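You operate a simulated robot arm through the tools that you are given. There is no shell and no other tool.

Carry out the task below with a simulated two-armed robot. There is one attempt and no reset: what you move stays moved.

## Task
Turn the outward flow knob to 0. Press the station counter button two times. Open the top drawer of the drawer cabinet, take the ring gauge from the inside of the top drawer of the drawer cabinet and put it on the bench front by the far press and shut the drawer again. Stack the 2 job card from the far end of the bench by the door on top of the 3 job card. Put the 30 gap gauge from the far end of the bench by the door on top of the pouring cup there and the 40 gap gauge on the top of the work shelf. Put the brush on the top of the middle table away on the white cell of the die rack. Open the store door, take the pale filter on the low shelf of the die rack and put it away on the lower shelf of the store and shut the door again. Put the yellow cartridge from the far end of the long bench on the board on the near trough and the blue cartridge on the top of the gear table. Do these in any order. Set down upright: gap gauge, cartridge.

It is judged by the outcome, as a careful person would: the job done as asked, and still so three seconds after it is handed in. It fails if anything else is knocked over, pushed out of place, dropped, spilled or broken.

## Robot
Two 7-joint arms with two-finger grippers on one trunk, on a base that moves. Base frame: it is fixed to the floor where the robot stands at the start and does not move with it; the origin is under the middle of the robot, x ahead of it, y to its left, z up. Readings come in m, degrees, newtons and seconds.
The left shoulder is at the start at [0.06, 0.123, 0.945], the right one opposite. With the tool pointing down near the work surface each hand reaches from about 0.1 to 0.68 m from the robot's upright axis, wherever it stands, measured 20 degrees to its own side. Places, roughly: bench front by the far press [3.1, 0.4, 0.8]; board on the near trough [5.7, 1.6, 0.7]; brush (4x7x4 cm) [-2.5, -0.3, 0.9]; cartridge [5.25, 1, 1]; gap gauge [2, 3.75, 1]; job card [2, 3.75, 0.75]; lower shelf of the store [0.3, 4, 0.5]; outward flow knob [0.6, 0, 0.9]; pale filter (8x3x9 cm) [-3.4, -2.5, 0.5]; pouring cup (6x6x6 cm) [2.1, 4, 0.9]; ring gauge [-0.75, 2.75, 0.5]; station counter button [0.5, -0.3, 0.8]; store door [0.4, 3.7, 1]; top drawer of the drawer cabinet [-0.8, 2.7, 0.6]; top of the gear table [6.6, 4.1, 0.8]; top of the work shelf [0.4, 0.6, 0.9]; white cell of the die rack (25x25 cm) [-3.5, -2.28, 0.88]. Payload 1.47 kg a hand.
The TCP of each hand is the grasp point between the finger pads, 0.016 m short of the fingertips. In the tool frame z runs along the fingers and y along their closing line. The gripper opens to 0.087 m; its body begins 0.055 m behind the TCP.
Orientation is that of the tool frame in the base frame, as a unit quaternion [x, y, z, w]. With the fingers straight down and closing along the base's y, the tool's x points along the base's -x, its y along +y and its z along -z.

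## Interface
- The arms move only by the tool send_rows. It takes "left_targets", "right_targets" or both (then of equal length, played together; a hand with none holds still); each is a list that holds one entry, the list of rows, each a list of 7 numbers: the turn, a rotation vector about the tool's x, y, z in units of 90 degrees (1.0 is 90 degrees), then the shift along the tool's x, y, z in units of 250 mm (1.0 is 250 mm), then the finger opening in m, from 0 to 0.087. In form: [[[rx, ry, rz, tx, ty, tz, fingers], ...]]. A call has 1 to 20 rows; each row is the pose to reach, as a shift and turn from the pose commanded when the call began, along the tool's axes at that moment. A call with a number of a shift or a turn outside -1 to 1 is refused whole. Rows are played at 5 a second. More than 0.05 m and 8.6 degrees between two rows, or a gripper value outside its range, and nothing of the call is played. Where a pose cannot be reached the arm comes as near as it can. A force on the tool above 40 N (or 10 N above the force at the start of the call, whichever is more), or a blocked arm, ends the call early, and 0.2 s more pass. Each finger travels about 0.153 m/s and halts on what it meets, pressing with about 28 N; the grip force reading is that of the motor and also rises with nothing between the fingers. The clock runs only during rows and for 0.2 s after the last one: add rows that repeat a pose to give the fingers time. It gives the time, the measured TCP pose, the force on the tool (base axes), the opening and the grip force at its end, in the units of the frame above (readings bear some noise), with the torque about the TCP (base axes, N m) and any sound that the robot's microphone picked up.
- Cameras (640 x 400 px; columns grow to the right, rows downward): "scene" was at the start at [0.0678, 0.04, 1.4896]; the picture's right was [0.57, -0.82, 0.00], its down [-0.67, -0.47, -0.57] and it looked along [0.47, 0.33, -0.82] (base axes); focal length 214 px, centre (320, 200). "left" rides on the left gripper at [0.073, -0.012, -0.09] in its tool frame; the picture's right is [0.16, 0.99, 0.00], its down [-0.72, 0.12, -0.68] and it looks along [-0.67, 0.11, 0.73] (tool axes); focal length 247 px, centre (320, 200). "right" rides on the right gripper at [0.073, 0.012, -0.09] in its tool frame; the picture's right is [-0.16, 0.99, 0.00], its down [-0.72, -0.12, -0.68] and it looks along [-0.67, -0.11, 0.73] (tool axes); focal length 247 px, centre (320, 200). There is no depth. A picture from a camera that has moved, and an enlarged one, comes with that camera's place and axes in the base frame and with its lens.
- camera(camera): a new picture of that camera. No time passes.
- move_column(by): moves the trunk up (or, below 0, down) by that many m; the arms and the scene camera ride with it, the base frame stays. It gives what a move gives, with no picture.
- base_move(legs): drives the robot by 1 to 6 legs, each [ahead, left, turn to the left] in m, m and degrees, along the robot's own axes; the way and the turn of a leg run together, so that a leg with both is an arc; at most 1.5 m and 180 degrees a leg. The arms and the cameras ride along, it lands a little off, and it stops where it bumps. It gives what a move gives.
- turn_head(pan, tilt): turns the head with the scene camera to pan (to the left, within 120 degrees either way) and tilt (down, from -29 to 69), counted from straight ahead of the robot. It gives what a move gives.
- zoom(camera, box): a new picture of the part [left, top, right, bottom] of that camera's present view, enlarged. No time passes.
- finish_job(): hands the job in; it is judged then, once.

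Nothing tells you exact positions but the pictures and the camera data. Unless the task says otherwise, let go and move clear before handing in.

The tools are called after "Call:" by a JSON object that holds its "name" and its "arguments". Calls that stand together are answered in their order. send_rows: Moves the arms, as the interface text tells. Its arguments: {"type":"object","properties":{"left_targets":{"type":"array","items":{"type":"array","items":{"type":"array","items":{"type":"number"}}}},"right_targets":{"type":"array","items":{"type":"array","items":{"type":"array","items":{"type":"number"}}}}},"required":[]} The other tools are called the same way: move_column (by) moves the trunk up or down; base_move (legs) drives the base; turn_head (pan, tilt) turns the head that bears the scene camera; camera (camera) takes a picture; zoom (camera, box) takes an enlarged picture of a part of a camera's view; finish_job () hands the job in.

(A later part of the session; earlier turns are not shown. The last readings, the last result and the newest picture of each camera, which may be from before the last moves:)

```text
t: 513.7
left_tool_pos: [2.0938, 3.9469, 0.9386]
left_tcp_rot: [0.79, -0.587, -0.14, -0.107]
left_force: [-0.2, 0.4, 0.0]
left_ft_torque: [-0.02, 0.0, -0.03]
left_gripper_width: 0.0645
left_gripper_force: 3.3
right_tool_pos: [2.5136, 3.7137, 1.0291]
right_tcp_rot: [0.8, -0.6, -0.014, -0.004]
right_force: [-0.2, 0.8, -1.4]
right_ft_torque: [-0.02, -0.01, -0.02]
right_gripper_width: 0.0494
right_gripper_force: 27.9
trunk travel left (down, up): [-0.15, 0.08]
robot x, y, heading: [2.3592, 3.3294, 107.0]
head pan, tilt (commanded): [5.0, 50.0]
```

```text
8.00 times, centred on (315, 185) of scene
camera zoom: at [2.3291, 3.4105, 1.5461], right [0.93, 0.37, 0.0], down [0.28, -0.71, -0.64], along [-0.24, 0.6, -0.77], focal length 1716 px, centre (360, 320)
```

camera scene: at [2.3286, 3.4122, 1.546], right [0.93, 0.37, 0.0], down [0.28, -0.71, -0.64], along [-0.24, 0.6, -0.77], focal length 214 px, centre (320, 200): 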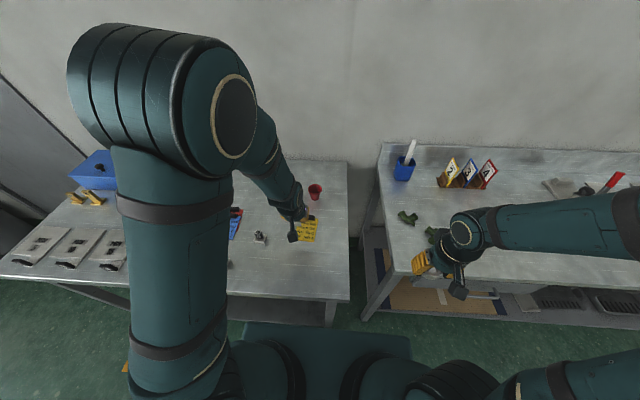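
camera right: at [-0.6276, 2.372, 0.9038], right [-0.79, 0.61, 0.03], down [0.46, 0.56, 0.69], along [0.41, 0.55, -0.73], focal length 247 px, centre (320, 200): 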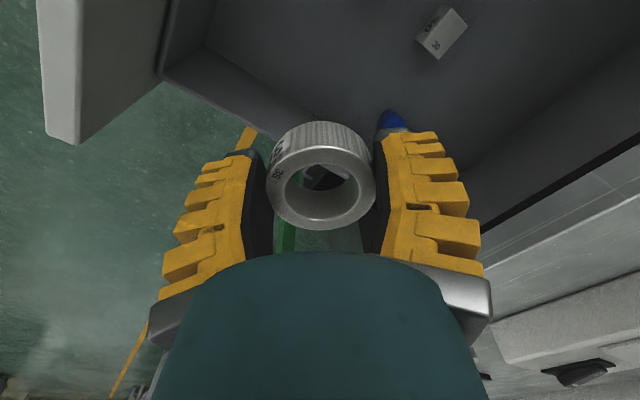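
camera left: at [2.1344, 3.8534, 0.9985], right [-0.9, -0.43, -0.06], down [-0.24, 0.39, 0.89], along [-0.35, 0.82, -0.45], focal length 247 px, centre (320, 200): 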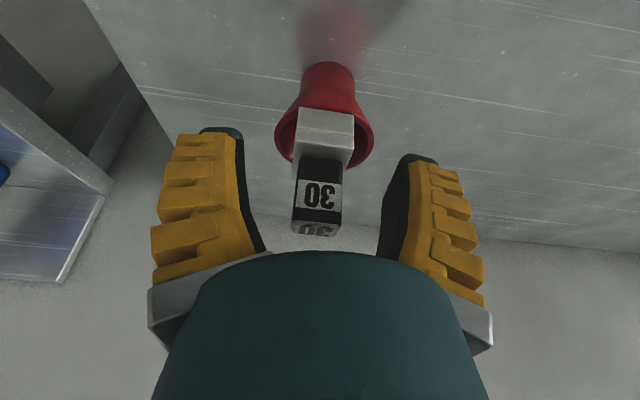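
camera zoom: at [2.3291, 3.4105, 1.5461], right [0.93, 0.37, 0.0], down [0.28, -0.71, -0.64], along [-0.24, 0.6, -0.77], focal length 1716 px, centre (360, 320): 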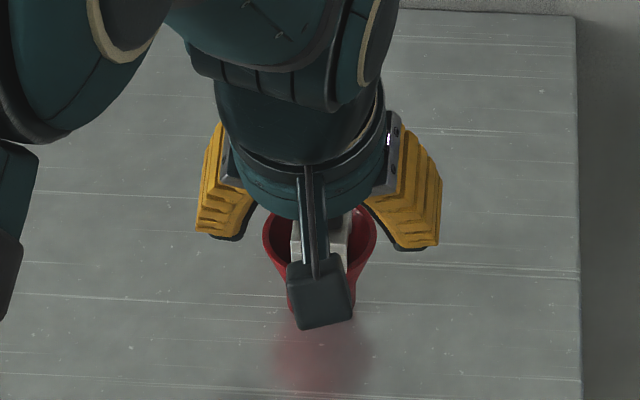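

Call:
{"name": "send_rows", "arguments": {"left_targets": [[[0, 0, 0, -0.03, 0, -0.08, 0.065], [0, 0, 0, -0.08, 0, -0.21, 0.065], [0, 0, 0, -0.13, 0, -0.34, 0.065], [0, 0, 0, -0.166, 0, -0.45, 0.065]]]}}

Call:
{"name": "base_move", "arguments": {"legs": [[-0.12, 0, 0]]}}

Call:
{"name": "camera", "arguments": {"camera": "left"}}

Call:
{"name": "zoom", "arguments": {"camera": "scene", "box": [230, 140, 370, 245]}}

```text
t: 514.7
left_tool_pos: [2.0947, 3.9456, 1.0606]
left_tcp_rot: [0.791, -0.587, -0.139, -0.107]
left_force: [0.7, -0.3, -0.7]
left_ft_torque: [-0.01, 0.03, -0.01]
left_gripper_width: 0.0691
left_gripper_force: 3.1
right_tool_pos: [2.5134, 3.7138, 1.03]
right_tcp_rot: [0.8, -0.6, -0.014, -0.004]
right_force: [-0.4, 0.5, -0.9]
right_ft_torque: [0.01, -0.01, 0.02]
right_gripper_width: 0.0491
right_gripper_force: 27.8
trunk travel left (down, up): [-0.15, 0.08]
robot x, y, heading: [2.3609, 3.3289, 106.6]
head pan, tilt (commanded): [5.0, 50.0]
```

```text
t: 516.0
left_tool_pos: [2.1293, 3.8306, 1.06]
left_tcp_rot: [0.79, -0.587, -0.14, -0.108]
left_force: [-0.1, -0.8, 0.7]
left_ft_torque: [0.0, 0.02, 0.01]
left_gripper_width: 0.069
left_gripper_force: 3.2
right_tool_pos: [2.5484, 3.5977, 1.0286]
right_tcp_rot: [0.801, -0.599, -0.015, -0.005]
right_force: [0.0, -0.6, -2.0]
right_ft_torque: [0.0, 0.0, -0.03]
right_gripper_width: 0.0491
right_gripper_force: 27.6
trunk travel left (down, up): [-0.15, 0.08]
robot x, y, heading: [2.3964, 3.2161, 107.0]
head pan, tilt (commanded): [5.0, 50.0]
```

```text
taken
camera left: at [2.1685, 3.7365, 1.1195], right [-0.9, -0.43, -0.06], down [-0.24, 0.39, 0.89], along [-0.36, 0.82, -0.45], focal length 247 px, centre (320, 200)
```

left: 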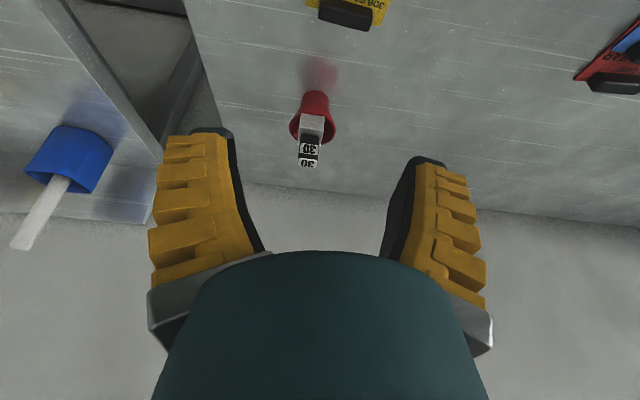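

```text
3.81 times, centred on (300, 192) of scene
camera zoom: at [2.3642, 3.294, 1.5462], right [0.93, 0.37, 0.0], down [0.28, -0.71, -0.64], along [-0.24, 0.6, -0.77], focal length 817 px, centre (396, 229)
```

zoom: 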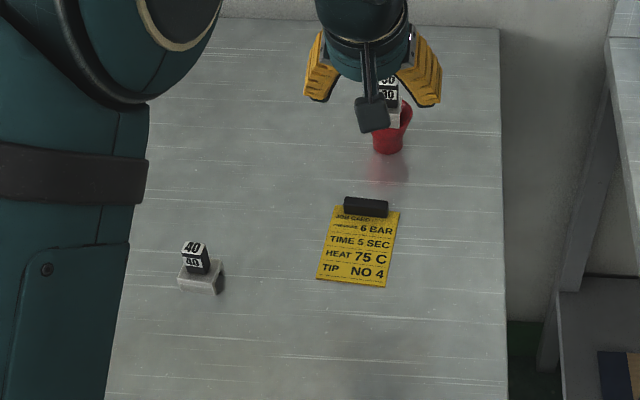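

The 30 gauge stands on the cup. Now the 40 gauge.

Call:
{"name": "send_rows", "arguments": {"left_targets": [[[0, 0, 0, 0.076, 0.122, 0.015, 0.07], [0, 0, 0, 0.153, 0.244, 0.029, 0.07], [0, 0, 0, 0.229, 0.366, 0.044, 0.07], [0, 0, 0, 0.305, 0.488, 0.058, 0.07], [0, 0, 0, 0.382, 0.61, 0.073, 0.07], [0, 0, 0, 0.458, 0.732, 0.087, 0.07]]]}}

Call:
{"name": "camera", "arguments": {"camera": "left"}}

Call:
{"name": "zoom", "arguments": {"camera": "left", "box": [240, 20, 400, 140]}}

Call:
{"name": "turn_head", "arguments": {"pan": 15, "tilt": 50}}

Call:
{"name": "zoom", "arguments": {"camera": "scene", "box": [230, 170, 350, 260]}}

```text
t: 517.4
left_tool_pos: [1.9813, 3.6819, 0.9974]
left_tcp_rot: [0.789, -0.588, -0.14, -0.108]
left_force: [-0.6, 0.1, -0.1]
left_ft_torque: [0.0, -0.05, 0.0]
left_gripper_width: 0.0737
left_gripper_force: 2.5
right_tool_pos: [2.5472, 3.5981, 1.0299]
right_tcp_rot: [0.8, -0.6, -0.013, -0.005]
right_force: [-1.1, 0.3, -2.3]
right_ft_torque: [-0.02, -0.01, 0.02]
right_gripper_width: 0.049
right_gripper_force: 28.5
trunk travel left (down, up): [-0.15, 0.08]
robot x, y, heading: [2.3977, 3.2166, 107.0]
head pan, tilt (commanded): [5.0, 50.0]
```

```text
taken
camera left: at [2.0208, 3.5892, 1.0568], right [-0.9, -0.43, -0.06], down [-0.24, 0.39, 0.89], along [-0.35, 0.82, -0.45], focal length 247 px, centre (320, 200)
```

left: 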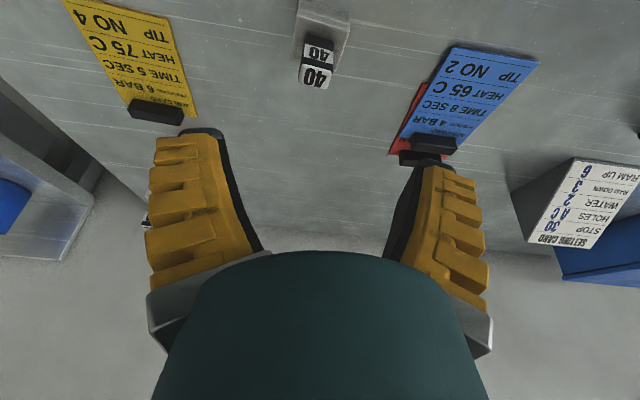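

```text
3.33 times, centred on (320, 80) of left
camera zoom: at [2.0208, 3.5892, 1.0568], right [-0.9, -0.43, -0.06], down [-0.24, 0.39, 0.89], along [-0.35, 0.82, -0.45], focal length 823 px, centre (320, 600)
```

zoom: 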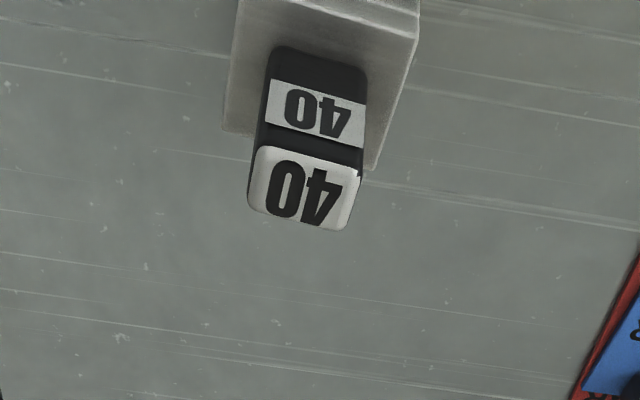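

```text
t: 518.1
left_tool_pos: [1.9826, 3.6841, 0.9978]
left_tcp_rot: [0.79, -0.587, -0.14, -0.107]
left_force: [0.1, 0.0, 0.2]
left_ft_torque: [-0.02, -0.02, 0.0]
left_gripper_width: 0.0733
left_gripper_force: 2.3
right_tool_pos: [2.548, 3.5979, 1.0292]
right_tcp_rot: [0.8, -0.599, -0.013, -0.004]
right_force: [-0.1, 0.0, -1.5]
right_ft_torque: [-0.03, -0.02, 0.04]
right_gripper_width: 0.049
right_gripper_force: 28.4
trunk travel left (down, up): [-0.15, 0.08]
robot x, y, heading: [2.3982, 3.2138, 106.5]
head pan, tilt (commanded): [15.0, 50.0]
```

```text
4.44 times, centred on (290, 215) of scene
camera zoom: at [2.3518, 3.2895, 1.5461], right [0.85, 0.53, 0.0], down [0.4, -0.65, -0.64], along [-0.34, 0.55, -0.77], focal length 953 px, centre (453, 133)
```

zoom: 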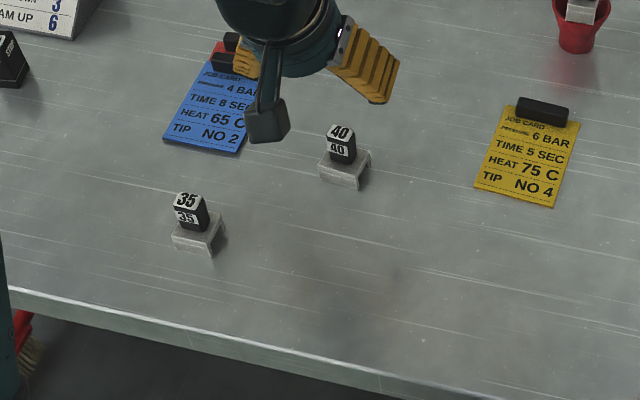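

Call:
{"name": "send_rows", "arguments": {"left_targets": [[[0, 0, 0, 0.006, -0.007, 0.1, 0.065], [0, 0, 0, 0.012, -0.014, 0.209, 0.065], [0, 0, 0, 0.055, -0.014, 0.32, 0.065], [0, 0, 0, 0.095, -0.014, 0.434, 0.065], [0, 0, 0, 0.095, -0.014, 0.434, 0.065]]]}}

Call:
{"name": "camera", "arguments": {"camera": "left"}}

```text
t: 519.3
left_tool_pos: [1.982, 3.6969, 0.8872]
left_tcp_rot: [0.79, -0.586, -0.141, -0.108]
left_force: [-1.4, 0.2, -0.4]
left_ft_torque: [0.01, -0.03, 0.02]
left_gripper_width: 0.0692
left_gripper_force: 2.9
right_tool_pos: [2.5484, 3.5982, 1.0284]
right_tcp_rot: [0.8, -0.6, -0.013, -0.005]
right_force: [0.0, -1.0, -1.7]
right_ft_torque: [0.01, -0.03, 0.02]
right_gripper_width: 0.0493
right_gripper_force: 27.9
trunk travel left (down, up): [-0.15, 0.08]
robot x, y, heading: [2.3944, 3.2144, 106.9]
head pan, tilt (commanded): [15.0, 50.0]
```

```text
taken
camera left: at [2.022, 3.6046, 0.9473], right [-0.9, -0.43, -0.06], down [-0.24, 0.39, 0.89], along [-0.36, 0.82, -0.45], focal length 247 px, centre (320, 200)
```

left: 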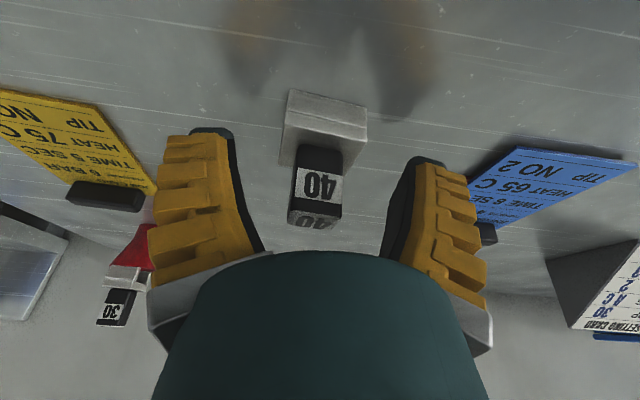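

Call:
{"name": "send_rows", "arguments": {"left_targets": [[[0, 0, 0, 0, 0, 0, 0.045], [0, 0, 0, 0, 0, 0, 0.025], [0, 0, 0, 0, 0, 0, 0.0], [0, 0, 0, 0, 0, 0, 0.0], [0, 0, 0, -0.03, 0, -0.08, 0.0], [0, 0, 0, -0.07, 0, -0.19, 0.0], [0, 0, 0, -0.11, 0, -0.3, 0.0], [0, 0, 0, -0.147, 0, -0.4, 0.0]]]}}

Call:
{"name": "camera", "arguments": {"camera": "left"}}

Call:
{"name": "zoom", "arguments": {"camera": "scene", "box": [230, 140, 370, 260]}}

```text
t: 521.1
left_tool_pos: [1.9813, 3.6973, 0.995]
left_tcp_rot: [0.79, -0.587, -0.14, -0.107]
left_force: [0.5, -0.5, 0.4]
left_ft_torque: [-0.02, -0.02, -0.02]
left_gripper_width: 0.0116
left_gripper_force: 28.3
right_tool_pos: [2.5476, 3.5977, 1.0287]
right_tcp_rot: [0.8, -0.6, -0.013, -0.004]
right_force: [-0.2, 0.8, -1.8]
right_ft_torque: [0.0, -0.01, 0.01]
right_gripper_width: 0.0494
right_gripper_force: 28.0
trunk travel left (down, up): [-0.15, 0.08]
robot x, y, heading: [2.396, 3.2144, 106.8]
head pan, tilt (commanded): [15.0, 50.0]
```

```text
taken
camera left: at [2.0215, 3.6037, 1.0548], right [-0.9, -0.43, -0.06], down [-0.24, 0.39, 0.89], along [-0.36, 0.82, -0.46], focal length 247 px, centre (320, 200)
```

left: 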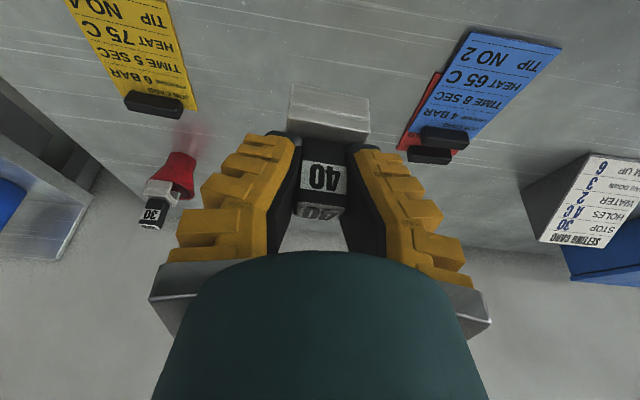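

```text
3.33 times, centred on (300, 200) of scene
camera zoom: at [2.3521, 3.2891, 1.5462], right [0.85, 0.53, 0.0], down [0.4, -0.65, -0.64], along [-0.34, 0.55, -0.77], focal length 715 px, centre (387, 200)
```

zoom: 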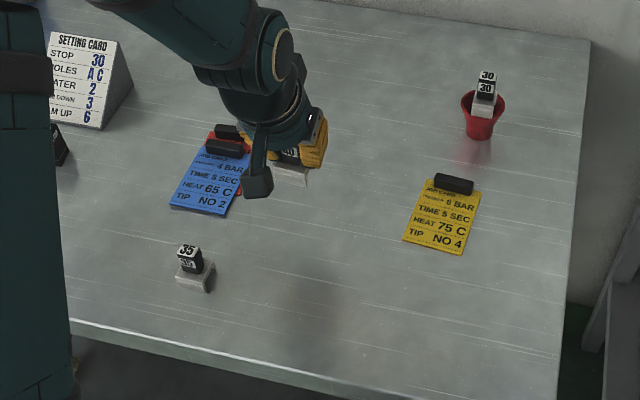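

The 40 gauge is in hand. I'll go to the work shelf, backing away from the bench first.

Call:
{"name": "base_move", "arguments": {"legs": [[-0.75, 0, 0], [0, 1.5, 0], [0, 1.5, 0], [-0.1, 0.2, 0], [0, 0, -107]]}}

Call:
{"name": "turn_head", "arguments": {"pan": -40, "tilt": 35}}

Call:
{"name": "camera", "arguments": {"camera": "scene"}}

```text
t: 557.3
left_tool_pos: [0.1796, 1.742, 0.995]
left_tcp_rot: [0.002, 0.984, -0.004, 0.176]
left_force: [-1.0, -0.2, -0.5]
left_ft_torque: [0.0, -0.01, 0.02]
left_gripper_width: 0.0113
left_gripper_force: 27.6
right_tool_pos: [-0.0831, 1.2297, 1.0295]
right_tcp_rot: [0.008, 1.0, 0.005, 0.014]
right_force: [-0.5, 0.0, -2.8]
right_ft_torque: [0.03, 0.02, 0.01]
right_gripper_width: 0.049
right_gripper_force: 27.9
trunk travel left (down, up): [-0.15, 0.08]
robot x, y, heading: [-0.4039, 1.4863, -0.4]
head pan, tilt (commanded): [15.0, 50.0]
```

```text
t: 558.5
left_tool_pos: [0.1783, 1.742, 0.9948]
left_tcp_rot: [0.002, 0.984, -0.003, 0.176]
left_force: [0.0, -0.6, -0.9]
left_ft_torque: [0.04, 0.03, -0.04]
left_gripper_width: 0.0112
left_gripper_force: 27.8
right_tool_pos: [-0.0831, 1.2306, 1.0286]
right_tcp_rot: [0.007, 1.0, 0.005, 0.014]
right_force: [0.3, 0.5, -1.8]
right_ft_torque: [-0.01, 0.03, 0.01]
right_gripper_width: 0.0488
right_gripper_force: 28.0
trunk travel left (down, up): [-0.15, 0.08]
robot x, y, heading: [-0.4016, 1.4894, -0.7]
head pan, tilt (commanded): [-40.0, 35.0]
```

```text
taken
camera scene: at [-0.328, 1.4295, 1.5679], right [-0.65, -0.76, 0.0], down [-0.44, 0.37, -0.82], along [0.62, -0.53, -0.57], focal length 214 px, centre (320, 200)
```

scene: 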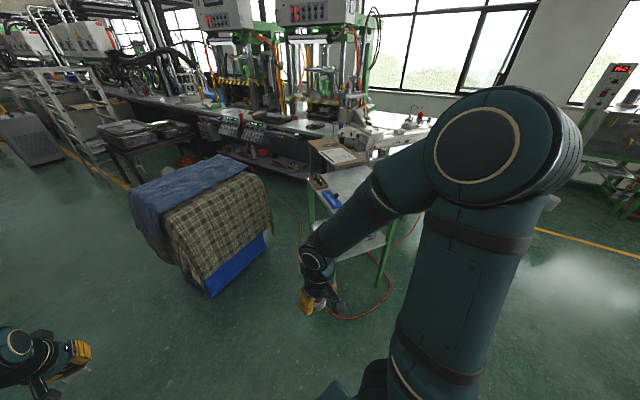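

Call:
{"name": "zoom", "arguments": {"camera": "scene", "box": [270, 120, 430, 280]}}

```text
2.50 times, centred on (350, 200) of scene
camera zoom: at [-0.328, 1.4295, 1.5679], right [-0.65, -0.76, 0.0], down [-0.44, 0.37, -0.82], along [0.62, -0.53, -0.57], focal length 536 px, centre (245, 200)
```

zoom: 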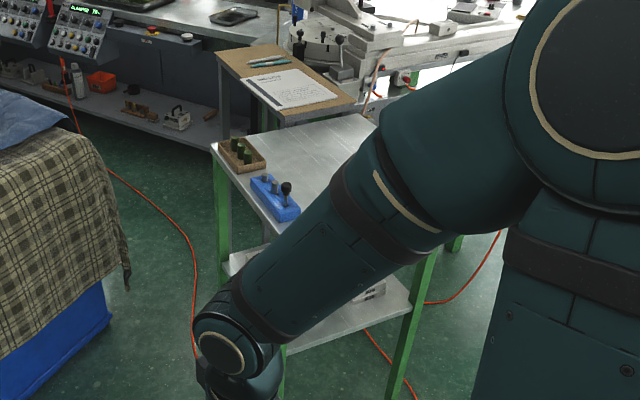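

Call:
{"name": "base_move", "arguments": {"legs": [[-0.1, -0.65, 0]]}}

Call:
{"name": "turn_head", "arguments": {"pan": -5, "tilt": 45}}

Call:
{"name": "camera", "arguments": {"camera": "scene"}}

Call:
{"name": "zoom", "arguments": {"camera": "scene", "box": [250, 80, 470, 230]}}

```text
t: 564.7
left_tool_pos: [0.0744, 1.0892, 0.9951]
left_tcp_rot: [0.002, 0.984, -0.003, 0.176]
left_force: [0.1, -0.1, -0.4]
left_ft_torque: [-0.01, -0.01, -0.01]
left_gripper_width: 0.011
left_gripper_force: 28.4
right_tool_pos: [-0.1867, 0.5762, 1.0283]
right_tcp_rot: [0.007, 1.0, 0.005, 0.013]
right_force: [-0.2, -0.2, -2.0]
right_ft_torque: [0.01, -0.02, -0.02]
right_gripper_width: 0.049
right_gripper_force: 28.1
trunk travel left (down, up): [-0.15, 0.08]
robot x, y, heading: [-0.5068, 0.834, -0.4]
head pan, tilt (commanded): [-40.0, 35.0]
```

```text
t: 565.7
left_tool_pos: [0.0742, 1.0896, 0.9959]
left_tcp_rot: [0.002, 0.984, -0.004, 0.176]
left_force: [0.0, 0.6, -0.5]
left_ft_torque: [-0.03, 0.01, 0.02]
left_gripper_width: 0.0113
left_gripper_force: 27.7
right_tool_pos: [-0.186, 0.5785, 1.0297]
right_tcp_rot: [0.007, 1.0, 0.005, 0.013]
right_force: [-0.2, 0.2, -1.9]
right_ft_torque: [0.01, 0.02, 0.0]
right_gripper_width: 0.0488
right_gripper_force: 28.3
trunk travel left (down, up): [-0.15, 0.08]
robot x, y, heading: [-0.5103, 0.8371, -0.2]
head pan, tilt (commanded): [-5.0, 45.0]
```

```text
taken
camera scene: at [-0.4179, 0.8259, 1.5531], right [-0.09, -1.0, 0.0], down [-0.7, 0.07, -0.71], along [0.7, -0.07, -0.71], focal length 214 px, centre (320, 200)
```

scene: 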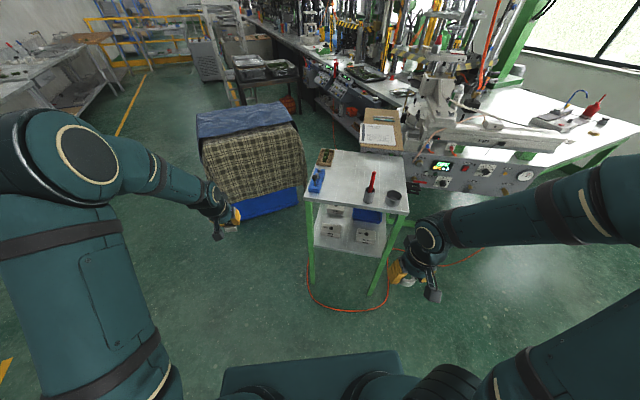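

```text
2.67 times, centred on (360, 155) of scene
camera zoom: at [-0.4179, 0.8259, 1.5531], right [-0.09, -1.0, 0.0], down [-0.7, 0.07, -0.71], along [0.7, -0.07, -0.71], focal length 572 px, centre (213, 320)
```

zoom: 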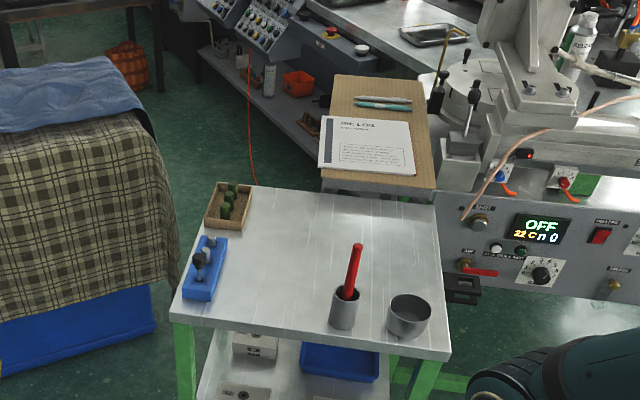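

The white-topped work shelf is at z≈0.90 with free space near [0.42, 0.66]. I'll raise the trunk for clearance and move the left hand with the gauge over that spot.

Call:
{"name": "move_column", "arguments": {"by": 0.08}}

Call:
{"name": "base_move", "arguments": {"legs": [[0, -0.43, 0], [0.3, 0, 0]]}}

Call:
{"name": "camera", "arguments": {"camera": "scene"}}

Call:
{"name": "camera", "arguments": {"camera": "left"}}

```text
t: 566.9
left_tool_pos: [0.0755, 1.0909, 1.0748]
left_tcp_rot: [0.002, 0.984, -0.003, 0.176]
left_force: [0.5, -0.5, -0.8]
left_ft_torque: [-0.02, -0.01, 0.0]
left_gripper_width: 0.0114
left_gripper_force: 27.8
right_tool_pos: [-0.1852, 0.5783, 1.1088]
right_tcp_rot: [0.007, 1.0, 0.004, 0.013]
right_force: [-0.6, 0.0, -2.5]
right_ft_torque: [0.02, 0.02, 0.02]
right_gripper_width: 0.0488
right_gripper_force: 28.2
trunk travel left (down, up): [-0.23, 0.0]
robot x, y, heading: [-0.509, 0.834, -0.4]
head pan, tilt (commanded): [-5.0, 45.0]
```

```text
t: 572.8
left_tool_pos: [0.3753, 0.6572, 1.0741]
left_tcp_rot: [0.003, 0.984, -0.004, 0.176]
left_force: [0.0, -0.2, -1.5]
left_ft_torque: [0.0, 0.04, 0.0]
left_gripper_width: 0.0111
left_gripper_force: 27.5
right_tool_pos: [0.1126, 0.1455, 1.1096]
right_tcp_rot: [0.006, 1.0, 0.005, 0.013]
right_force: [0.0, -0.3, -1.9]
right_ft_torque: [0.0, 0.04, 0.0]
right_gripper_width: 0.0488
right_gripper_force: 27.6
trunk travel left (down, up): [-0.23, 0.0]
robot x, y, heading: [-0.2074, 0.4045, -0.0]
head pan, tilt (commanded): [-5.0, 45.0]
```

```text
taken
camera scene: at [-0.1176, 0.395, 1.633], right [-0.09, -1.0, 0.0], down [-0.7, 0.07, -0.71], along [0.7, -0.07, -0.71], focal length 214 px, centre (320, 200)
```

scene: 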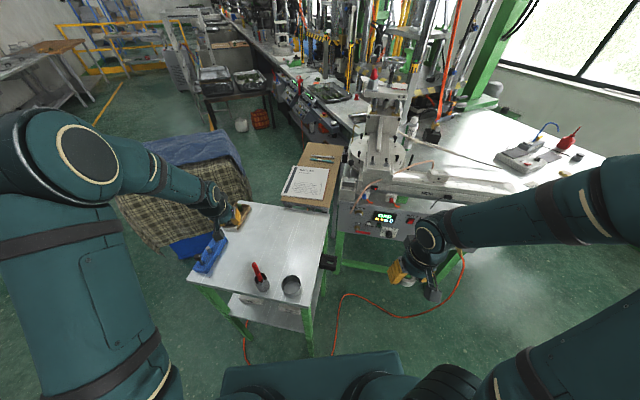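

```text
taken
camera left: at [0.2755, 0.6461, 1.1341], right [-0.14, 0.99, -0.06], down [0.44, 0.12, 0.89], along [0.89, 0.1, -0.46], focal length 247 px, centre (320, 200)
```

left: 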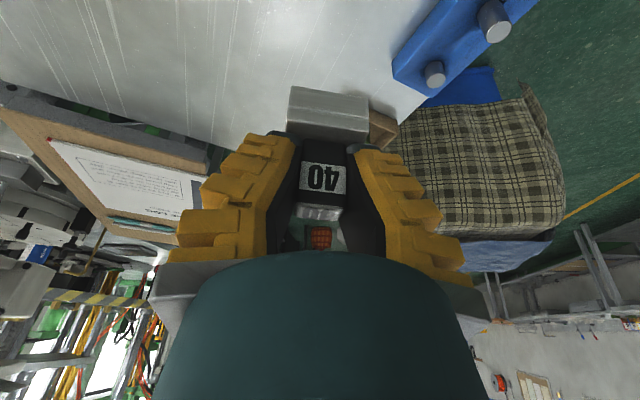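

Call:
{"name": "zoom", "arguments": {"camera": "scene", "box": [170, 180, 350, 320]}}

```text
2.86 times, centred on (260, 250) of scene
camera zoom: at [-0.1176, 0.395, 1.633], right [-0.09, -1.0, 0.0], down [-0.7, 0.07, -0.71], along [0.7, -0.07, -0.71], focal length 613 px, centre (491, 57)
```

zoom: 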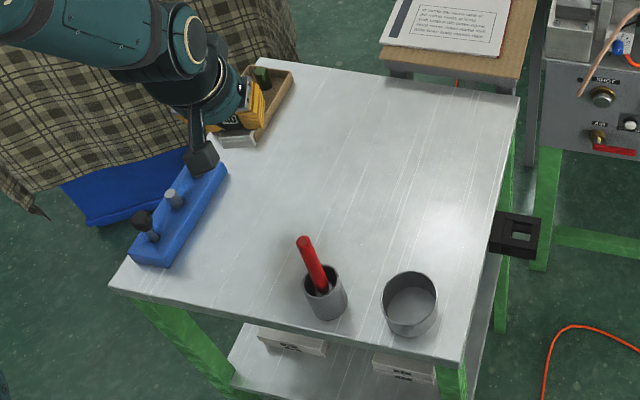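

Call:
{"name": "send_rows", "arguments": {"left_targets": [[[0, 0, 0, 0.03, -0.034, 0.13, 0.0], [0, 0, 0, 0.062, -0.068, 0.28, 0.0], [0, 0, 0, 0.094, -0.068, 0.43, 0.0], [0, 0, 0, 0.094, -0.068, 0.43, 0.0]]]}}

Call:
{"name": "camera", "arguments": {"camera": "left"}}

Call:
{"name": "zoom", "arguments": {"camera": "scene", "box": [170, 180, 350, 320]}}

```text
t: 573.8
left_tool_pos: [0.3888, 0.6401, 0.9661]
left_tcp_rot: [0.004, 0.984, -0.004, 0.176]
left_force: [-0.5, 0.6, -0.8]
left_ft_torque: [0.03, -0.01, 0.02]
left_gripper_width: 0.0114
left_gripper_force: 28.4
right_tool_pos: [0.112, 0.1461, 1.1097]
right_tcp_rot: [0.008, 1.0, 0.005, 0.013]
right_force: [-0.7, 0.3, -2.1]
right_ft_torque: [0.02, 0.03, 0.02]
right_gripper_width: 0.0488
right_gripper_force: 28.1
trunk travel left (down, up): [-0.23, 0.0]
robot x, y, heading: [-0.2066, 0.4036, -0.2]
head pan, tilt (commanded): [-5.0, 45.0]
```

```text
taken
camera left: at [0.2893, 0.6282, 1.0266], right [-0.14, 0.99, -0.06], down [0.44, 0.12, 0.89], along [0.89, 0.1, -0.45], focal length 247 px, centre (320, 200)
```

left: 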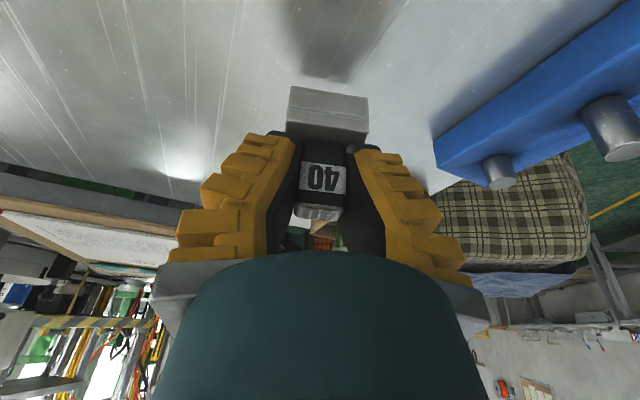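

```text
2.86 times, centred on (260, 250) of scene
camera zoom: at [-0.119, 0.3947, 1.6331], right [-0.09, -1.0, 0.0], down [-0.7, 0.07, -0.71], along [0.7, -0.07, -0.71], focal length 613 px, centre (491, 57)
```

zoom: 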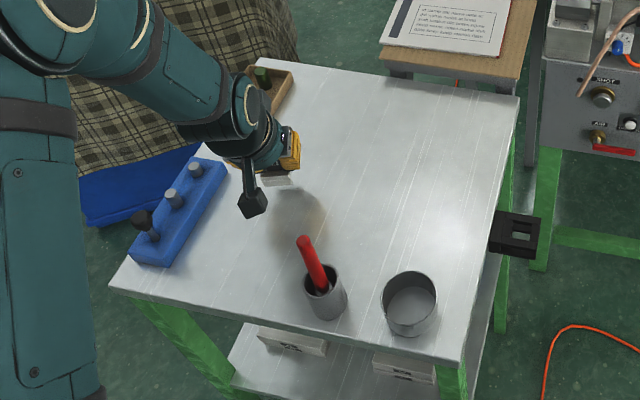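

Call:
{"name": "send_rows", "arguments": {"left_targets": [[[0, 0, 0, 0.0083, 0, 0.0225, 0.0], [0, 0, 0, 0.0166, 0, 0.045, 0.0], [0, 0, 0, 0.0207, 0, 0.0563, 0.0]]]}}

Call:
{"name": "send_rows", "arguments": {"left_targets": [[[0, 0, 0, 0.0055, 0, 0.015, 0.0], [0, 0, 0, 0.0083, 0, 0.0225, 0.0]]]}}

Call:
{"name": "zoom", "arguments": {"camera": "scene", "box": [170, 180, 350, 320]}}

Call:
{"name": "camera", "arguments": {"camera": "left"}}

```text
t: 574.6
left_tool_pos: [0.3894, 0.6405, 0.9498]
left_tcp_rot: [0.003, 0.984, -0.004, 0.176]
left_force: [-0.4, 0.1, -0.4]
left_ft_torque: [0.02, -0.01, 0.01]
left_gripper_width: 0.0112
left_gripper_force: 27.9
right_tool_pos: [0.1128, 0.1473, 1.1097]
right_tcp_rot: [0.008, 1.0, 0.005, 0.012]
right_force: [0.1, 0.2, -1.7]
right_ft_torque: [0.0, 0.04, -0.01]
right_gripper_width: 0.0489
right_gripper_force: 27.4
trunk travel left (down, up): [-0.23, 0.0]
robot x, y, heading: [-0.208, 0.4027, -0.3]
head pan, tilt (commanded): [-5.0, 45.0]
```

```text
t: 575.2
left_tool_pos: [0.3897, 0.6396, 0.9451]
left_tcp_rot: [0.004, 0.984, -0.004, 0.177]
left_force: [0.4, 0.4, -0.4]
left_ft_torque: [-0.04, -0.01, -0.03]
left_gripper_width: 0.0113
left_gripper_force: 27.4
right_tool_pos: [0.1123, 0.147, 1.1095]
right_tcp_rot: [0.008, 1.0, 0.004, 0.013]
right_force: [-1.2, 0.1, -2.4]
right_ft_torque: [0.0, 0.03, 0.04]
right_gripper_width: 0.0485
right_gripper_force: 27.8
trunk travel left (down, up): [-0.23, 0.0]
robot x, y, heading: [-0.2086, 0.4029, -0.3]
head pan, tilt (commanded): [-5.0, 45.0]
```

```text
2.86 times, centred on (260, 250) of scene
camera zoom: at [-0.1184, 0.395, 1.6331], right [-0.09, -1.0, 0.0], down [-0.7, 0.07, -0.71], along [0.7, -0.07, -0.71], focal length 613 px, centre (491, 57)
```

zoom: 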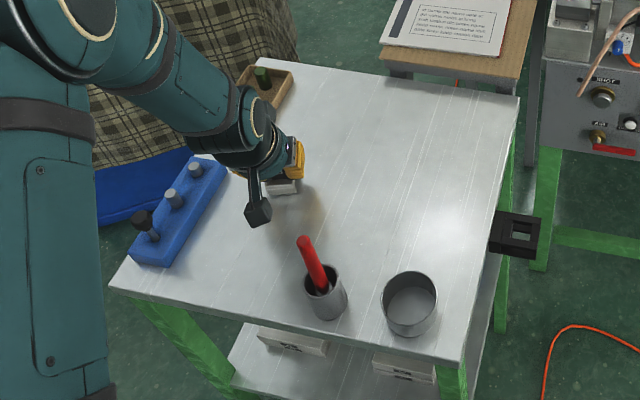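

```text
taken
camera left: at [0.2904, 0.628, 1.0046], right [-0.14, 0.99, -0.06], down [0.44, 0.12, 0.89], along [0.89, 0.1, -0.45], focal length 247 px, centre (320, 200)
```

left: 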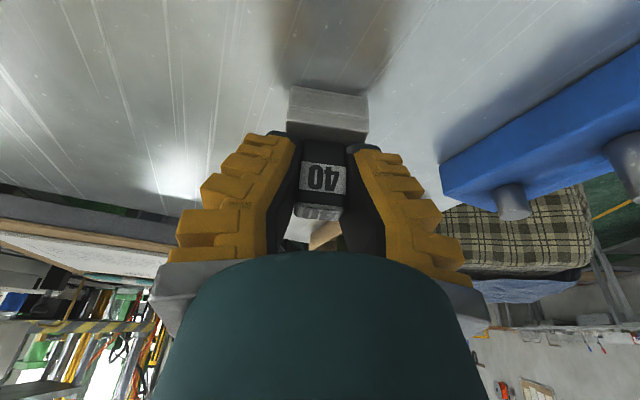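

Call:
{"name": "send_rows", "arguments": {"left_targets": [[[0, 0, 0, 0.0055, 0, 0.015, 0.0], [0, 0, 0, 0.0083, 0, 0.0225, 0.0], [0, 0, 0, 0.011, 0, 0.03, 0.0]]]}}

Call:
{"name": "send_rows", "arguments": {"left_targets": [[[0, 0, 0, 0.0042, 0, 0.0112, 0.0], [0, 0, 0, 0.0083, 0, 0.0225, 0.0]]]}}

```text
t: 576.0
left_tool_pos: [0.3909, 0.6402, 0.9394]
left_tcp_rot: [0.003, 0.984, -0.004, 0.18]
left_force: [2.6, 1.6, 24.2]
left_ft_torque: [0.09, -0.07, 0.02]
left_gripper_width: 0.0183
left_gripper_force: 27.6
right_tool_pos: [0.1106, 0.1456, 1.1088]
right_tcp_rot: [0.007, 1.0, 0.005, 0.014]
right_force: [0.1, -1.2, -2.8]
right_ft_torque: [-0.03, 0.0, 0.01]
right_gripper_width: 0.0484
right_gripper_force: 27.5
trunk travel left (down, up): [-0.23, 0.0]
robot x, y, heading: [-0.2103, 0.4055, -0.3]
head pan, tilt (commanded): [-5.0, 45.0]
```

```text
t: 576.5
left_tool_pos: [0.3924, 0.64, 0.9396]
left_tcp_rot: [0.003, 0.983, -0.004, 0.183]
left_force: [-6.8, -0.7, 23.3]
left_ft_torque: [0.0, 0.57, 0.04]
left_gripper_width: 0.0191
left_gripper_force: 27.7
right_tool_pos: [0.1113, 0.1464, 1.1097]
right_tcp_rot: [0.008, 1.0, 0.004, 0.014]
right_force: [0.4, -0.8, -1.8]
right_ft_torque: [0.04, 0.07, -0.01]
right_gripper_width: 0.0488
right_gripper_force: 27.6
trunk travel left (down, up): [-0.23, 0.0]
robot x, y, heading: [-0.2097, 0.4029, -0.5]
head pan, tilt (commanded): [-5.0, 45.0]
stopped in row 2 (left hand): the force on the tool passed its limit at 43 N (the readings are from after the stop); the commanded pose is now the measured one
```

Contact made (the second step pressed a bit hard). I'll ease up and release.

Call:
{"name": "send_rows", "arguments": {"left_targets": [[[0, 0, 0, -0.0028, 0, -0.0075, 0.0], [0, 0, 0, -0.0028, 0, -0.0075, 0.02], [0, 0, 0, -0.0028, 0, -0.0075, 0.035], [0, 0, 0, -0.0028, 0, -0.0075, 0.05], [0, 0, 0, -0.0028, 0, -0.0075, 0.06]]]}}

Call:
{"name": "camera", "arguments": {"camera": "left"}}

```text
t: 577.7
left_tool_pos: [0.3928, 0.641, 0.9377]
left_tcp_rot: [0.003, 0.983, -0.004, 0.181]
left_force: [0.2, -1.2, -0.5]
left_ft_torque: [-0.01, 0.04, -0.01]
left_gripper_width: 0.0644
left_gripper_force: 3.0
right_tool_pos: [0.1137, 0.1458, 1.1089]
right_tcp_rot: [0.008, 1.0, 0.004, 0.013]
right_force: [-0.6, 0.0, -1.5]
right_ft_torque: [-0.01, 0.02, -0.01]
right_gripper_width: 0.0485
right_gripper_force: 27.5
trunk travel left (down, up): [-0.23, 0.0]
robot x, y, heading: [-0.2087, 0.4026, -0.7]
head pan, tilt (commanded): [-5.0, 45.0]
```

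```text
taken
camera left: at [0.2927, 0.6284, 0.9973], right [-0.14, 0.99, -0.06], down [0.44, 0.12, 0.89], along [0.89, 0.1, -0.45], focal length 247 px, centre (320, 200)
```

left: 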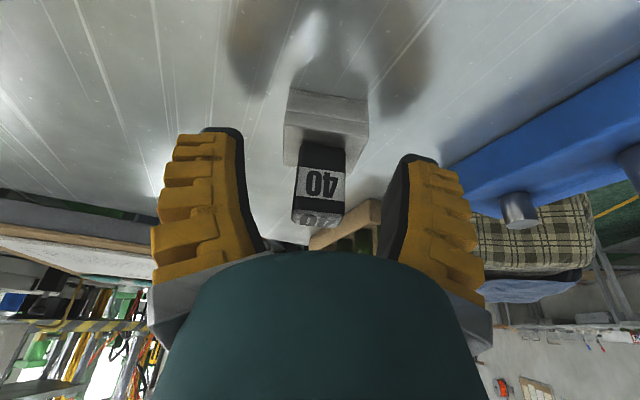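

Call:
{"name": "send_rows", "arguments": {"left_targets": [[[0, 0, 0, -0.04, 0, -0.11, 0.065], [0, 0, 0, -0.09, 0, -0.24, 0.065], [0, 0, 0, -0.14, 0, -0.38, 0.065], [0, 0, 0, -0.18, 0, -0.49, 0.065]]]}}

Call:
{"name": "base_move", "arguments": {"legs": [[-0.35, 0, 0]]}}

Call:
{"name": "zoom", "arguments": {"camera": "scene", "box": [200, 120, 400, 280]}}

```text
t: 578.7
left_tool_pos: [0.3904, 0.6406, 1.0698]
left_tcp_rot: [0.003, 0.983, -0.004, 0.181]
left_force: [0.4, 0.2, 1.2]
left_ft_torque: [0.02, 0.0, -0.03]
left_gripper_width: 0.0691
left_gripper_force: 2.6
right_tool_pos: [0.1131, 0.1459, 1.1091]
right_tcp_rot: [0.008, 1.0, 0.004, 0.013]
right_force: [-0.3, -0.8, -1.7]
right_ft_torque: [-0.04, 0.0, -0.02]
right_gripper_width: 0.0487
right_gripper_force: 28.4
trunk travel left (down, up): [-0.23, 0.0]
robot x, y, heading: [-0.2076, 0.4011, -0.6]
head pan, tilt (commanded): [-5.0, 45.0]
```

```text
t: 581.0
left_tool_pos: [0.0431, 0.6443, 1.0692]
left_tcp_rot: [0.003, 0.983, -0.004, 0.182]
left_force: [0.2, 0.0, 0.1]
left_ft_torque: [0.01, -0.05, -0.05]
left_gripper_width: 0.0689
left_gripper_force: 2.9
right_tool_pos: [-0.2348, 0.1489, 1.1089]
right_tcp_rot: [0.008, 1.0, 0.005, 0.013]
right_force: [-0.8, -0.4, -2.9]
right_ft_torque: [-0.02, -0.04, 0.04]
right_gripper_width: 0.0487
right_gripper_force: 27.5
trunk travel left (down, up): [-0.23, 0.0]
robot x, y, heading: [-0.5562, 0.4071, -0.0]
head pan, tilt (commanded): [-5.0, 45.0]
```

```text
2.50 times, centred on (300, 200) of scene
camera zoom: at [-0.4662, 0.3974, 1.6331], right [-0.09, -1.0, 0.0], down [-0.7, 0.07, -0.71], along [0.7, -0.07, -0.71], focal length 536 px, centre (370, 200)
```

zoom: 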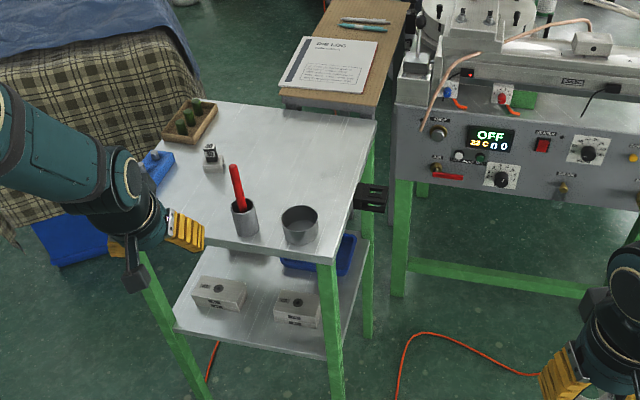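

The 40 gauge stands upright on the work shelf. Next I'll carry the ring gauge to the bench front by the far press, moving into the aisle first for a look.

Call:
{"name": "base_move", "arguments": {"legs": [[0, 1.45, 0]]}}

Call:
{"name": "turn_head", "arguments": {"pan": -10, "tilt": 18}}

Call:
{"name": "camera", "arguments": {"camera": "scene"}}

Call:
{"name": "zoom", "arguments": {"camera": "scene", "box": [200, 100, 520, 280]}}

```text
t: 593.8
left_tool_pos: [0.0598, 2.0824, 1.07]
left_tcp_rot: [0.006, 0.984, -0.004, 0.18]
left_force: [-0.4, 0.1, 0.1]
left_ft_torque: [-0.01, 0.01, 0.0]
left_gripper_width: 0.0693
left_gripper_force: 2.8
right_tool_pos: [-0.2229, 1.5896, 1.1094]
right_tcp_rot: [0.01, 1.0, 0.004, 0.013]
right_force: [-0.9, 0.4, -3.0]
right_ft_torque: [-0.02, 0.04, 0.0]
right_gripper_width: 0.0483
right_gripper_force: 28.2
trunk travel left (down, up): [-0.23, 0.0]
robot x, y, heading: [-0.5417, 1.8508, -0.8]
head pan, tilt (commanded): [-5.0, 45.0]
```

```text
t: 594.7
left_tool_pos: [0.0577, 2.0826, 1.0693]
left_tcp_rot: [0.006, 0.984, -0.005, 0.18]
left_force: [0.3, -0.6, -0.1]
left_ft_torque: [0.02, 0.05, 0.0]
left_gripper_width: 0.0688
left_gripper_force: 2.6
right_tool_pos: [-0.2225, 1.5876, 1.1081]
right_tcp_rot: [0.01, 1.0, 0.004, 0.014]
right_force: [0.4, -0.2, -2.8]
right_ft_torque: [0.0, 0.0, -0.03]
right_gripper_width: 0.0486
right_gripper_force: 28.2
trunk travel left (down, up): [-0.23, 0.0]
robot x, y, heading: [-0.5432, 1.8488, -0.6]
head pan, tilt (commanded): [-10.0, 18.0]
```

```text
taken
camera scene: at [-0.4414, 1.8292, 1.6749], right [-0.19, -0.98, 0.0], down [-0.3, 0.06, -0.95], along [0.93, -0.18, -0.31], focal length 214 px, centre (320, 200)
```

scene: 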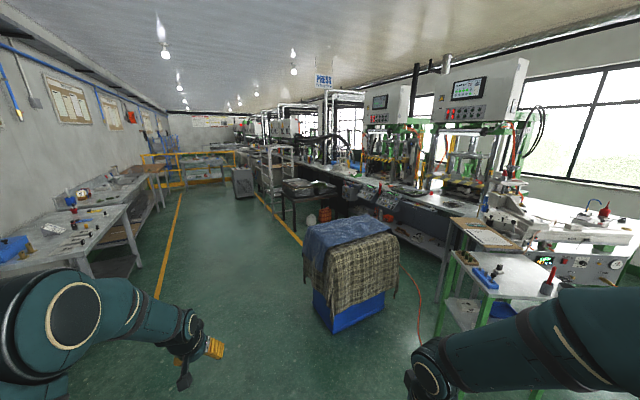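

```text
2.00 times, centred on (360, 190) of scene
camera zoom: at [-0.4414, 1.8292, 1.6749], right [-0.19, -0.98, 0.0], down [-0.3, 0.06, -0.95], along [0.93, -0.18, -0.31], focal length 429 px, centre (240, 220)
```

zoom: 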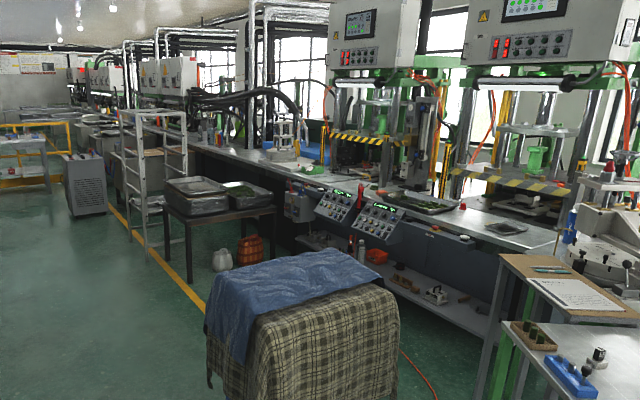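

Call:
{"name": "base_move", "arguments": {"legs": [[1.0, 0.15, 0], [1.0, 0, 0]]}}

Call:
{"name": "turn_head", "arguments": {"pan": -40, "tilt": 28}}

Call:
{"name": "camera", "arguments": {"camera": "scene"}}

Call:
{"name": "turn_head", "arguments": {"pan": 5, "tilt": 22}}

Call:
{"name": "camera", "arguments": {"camera": "scene"}}

```text
t: 604.7
left_tool_pos: [2.0698, 2.1798, 1.0691]
left_tcp_rot: [0.015, 0.984, -0.006, 0.18]
left_force: [-0.5, -0.5, 0.5]
left_ft_torque: [0.03, 0.01, -0.02]
left_gripper_width: 0.0692
left_gripper_force: 2.9
right_tool_pos: [1.7782, 1.6917, 1.1092]
right_tcp_rot: [0.021, 1.0, 0.004, 0.013]
right_force: [-0.5, -0.2, -1.7]
right_ft_torque: [-0.03, 0.04, -0.01]
right_gripper_width: 0.048
right_gripper_force: 28.2
trunk travel left (down, up): [-0.23, 0.0]
robot x, y, heading: [1.4653, 1.9536, -2.0]
head pan, tilt (commanded): [-10.0, 18.0]
```

```text
t: 605.6
left_tool_pos: [2.0692, 2.1796, 1.07]
left_tcp_rot: [0.014, 0.983, -0.006, 0.181]
left_force: [-0.7, 0.1, -0.2]
left_ft_torque: [-0.02, 0.01, -0.02]
left_gripper_width: 0.0691
left_gripper_force: 3.0
right_tool_pos: [1.7788, 1.6904, 1.1094]
right_tcp_rot: [0.02, 1.0, 0.004, 0.013]
right_force: [0.3, -0.1, -3.0]
right_ft_torque: [0.0, 0.02, 0.0]
right_gripper_width: 0.0485
right_gripper_force: 27.5
trunk travel left (down, up): [-0.23, 0.0]
robot x, y, heading: [1.466, 1.9592, -1.7]
head pan, tilt (commanded): [-40.0, 28.0]
```

```text
taken
camera scene: at [1.5414, 1.8937, 1.6589], right [-0.67, -0.75, 0.0], down [-0.35, 0.31, -0.88], along [0.66, -0.59, -0.47], focal length 214 px, centre (320, 200)
```

scene: 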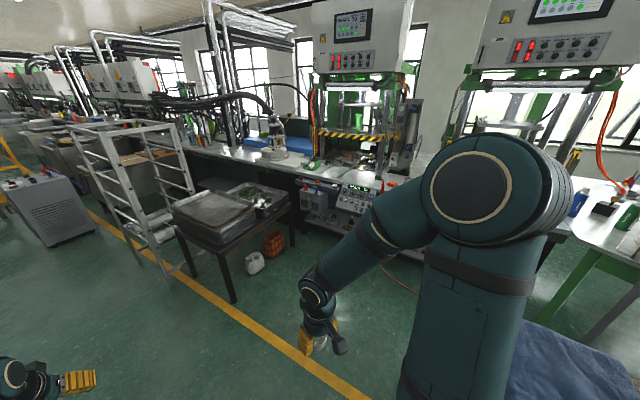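

```text
t: 606.8
left_tool_pos: [2.0685, 2.179, 1.0706]
left_tcp_rot: [0.013, 0.984, -0.005, 0.18]
left_force: [-0.8, 0.6, -0.6]
left_ft_torque: [0.0, -0.03, -0.02]
left_gripper_width: 0.0693
left_gripper_force: 3.0
right_tool_pos: [1.7784, 1.6908, 1.1091]
right_tcp_rot: [0.02, 1.0, 0.004, 0.013]
right_force: [0.1, -0.4, -2.4]
right_ft_torque: [0.0, 0.03, -0.01]
right_gripper_width: 0.0484
right_gripper_force: 27.8
trunk travel left (down, up): [-0.23, 0.0]
robot x, y, heading: [1.4587, 1.9581, -1.8]
head pan, tilt (commanded): [5.0, 22.0]
```

```text
taken
camera scene: at [1.566, 1.9596, 1.6685], right [0.06, -1.0, 0.0], down [-0.37, -0.02, -0.93], along [0.93, 0.05, -0.37], focal length 214 px, centre (320, 200)
```

scene: 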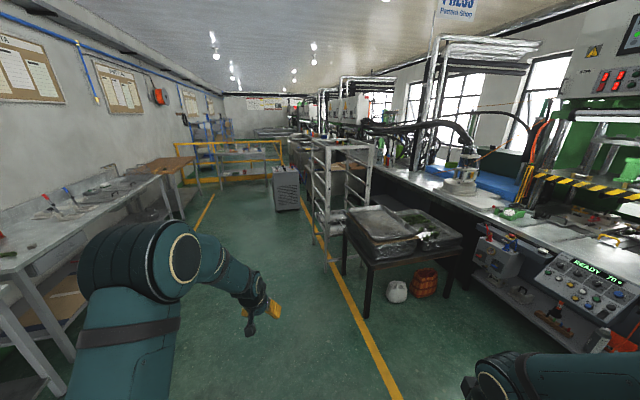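

Call:
{"name": "base_move", "arguments": {"legs": [[0.7, -0.3, 0], [0, 0, -50]]}}

Call:
{"name": "turn_head", "arguments": {"pan": 0, "tilt": 35}}

Call:
{"name": "camera", "arguments": {"camera": "scene"}}

Call:
{"name": "zoom", "arguments": {"camera": "scene", "box": [180, 80, 420, 250]}}

```text
t: 613.2
left_tool_pos: [2.7213, 1.316, 1.0687]
left_tcp_rot: [0.429, 0.885, -0.082, 0.161]
left_force: [0.4, -0.1, -0.4]
left_ft_torque: [-0.03, -0.01, -0.01]
left_gripper_width: 0.0689
left_gripper_force: 2.7
right_tool_pos: [2.1589, 1.2243, 1.1093]
right_tcp_rot: [0.441, 0.897, -0.001, 0.013]
right_force: [-0.6, -0.4, -2.1]
right_ft_torque: [-0.01, 0.03, 0.0]
right_gripper_width: 0.048
right_gripper_force: 28.3
trunk travel left (down, up): [-0.23, 0.0]
robot x, y, heading: [2.1608, 1.6351, -51.7]
head pan, tilt (commanded): [5.0, 22.0]
```

```text
t: 613.9
left_tool_pos: [2.7208, 1.3162, 1.0691]
left_tcp_rot: [0.43, 0.885, -0.082, 0.161]
left_force: [0.4, -0.6, 0.4]
left_ft_torque: [0.03, 0.03, 0.03]
left_gripper_width: 0.0692
left_gripper_force: 3.1
right_tool_pos: [2.1588, 1.2246, 1.1086]
right_tcp_rot: [0.441, 0.898, -0.001, 0.014]
right_force: [-0.1, 0.9, -2.9]
right_ft_torque: [-0.01, 0.0, 0.0]
right_gripper_width: 0.0481
right_gripper_force: 27.9
trunk travel left (down, up): [-0.23, 0.0]
robot x, y, heading: [2.1644, 1.6361, -51.7]
head pan, tilt (commanded): [0.0, 35.0]
```

```text
taken
camera scene: at [2.2205, 1.5577, 1.6479], right [-0.79, -0.62, 0.0], down [-0.35, 0.45, -0.82], along [0.51, -0.64, -0.57], focal length 214 px, centre (320, 200)
```

scene: 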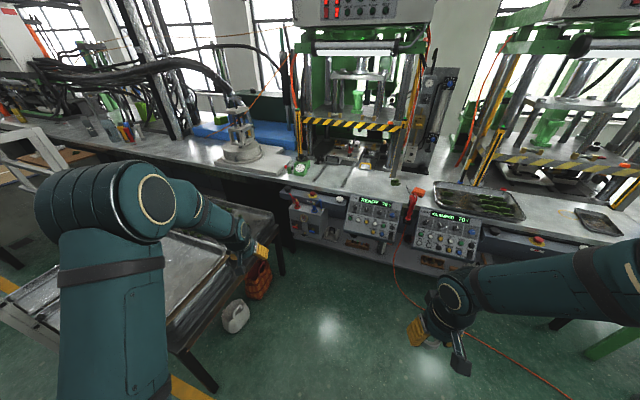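

```text
2.35 times, centred on (300, 165) of scene
camera zoom: at [2.2205, 1.5577, 1.6479], right [-0.79, -0.62, 0.0], down [-0.35, 0.45, -0.82], along [0.51, -0.64, -0.57], focal length 505 px, centre (367, 282)
```

zoom: 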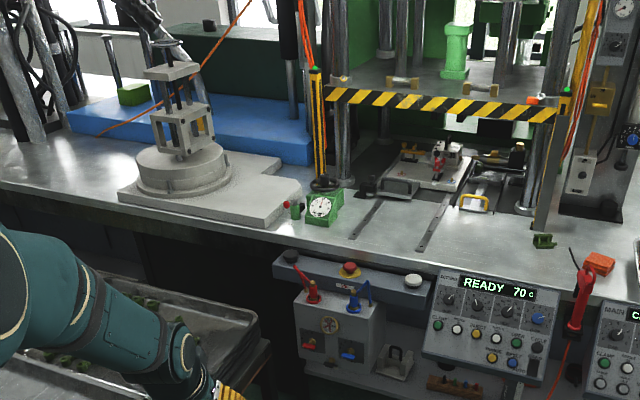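

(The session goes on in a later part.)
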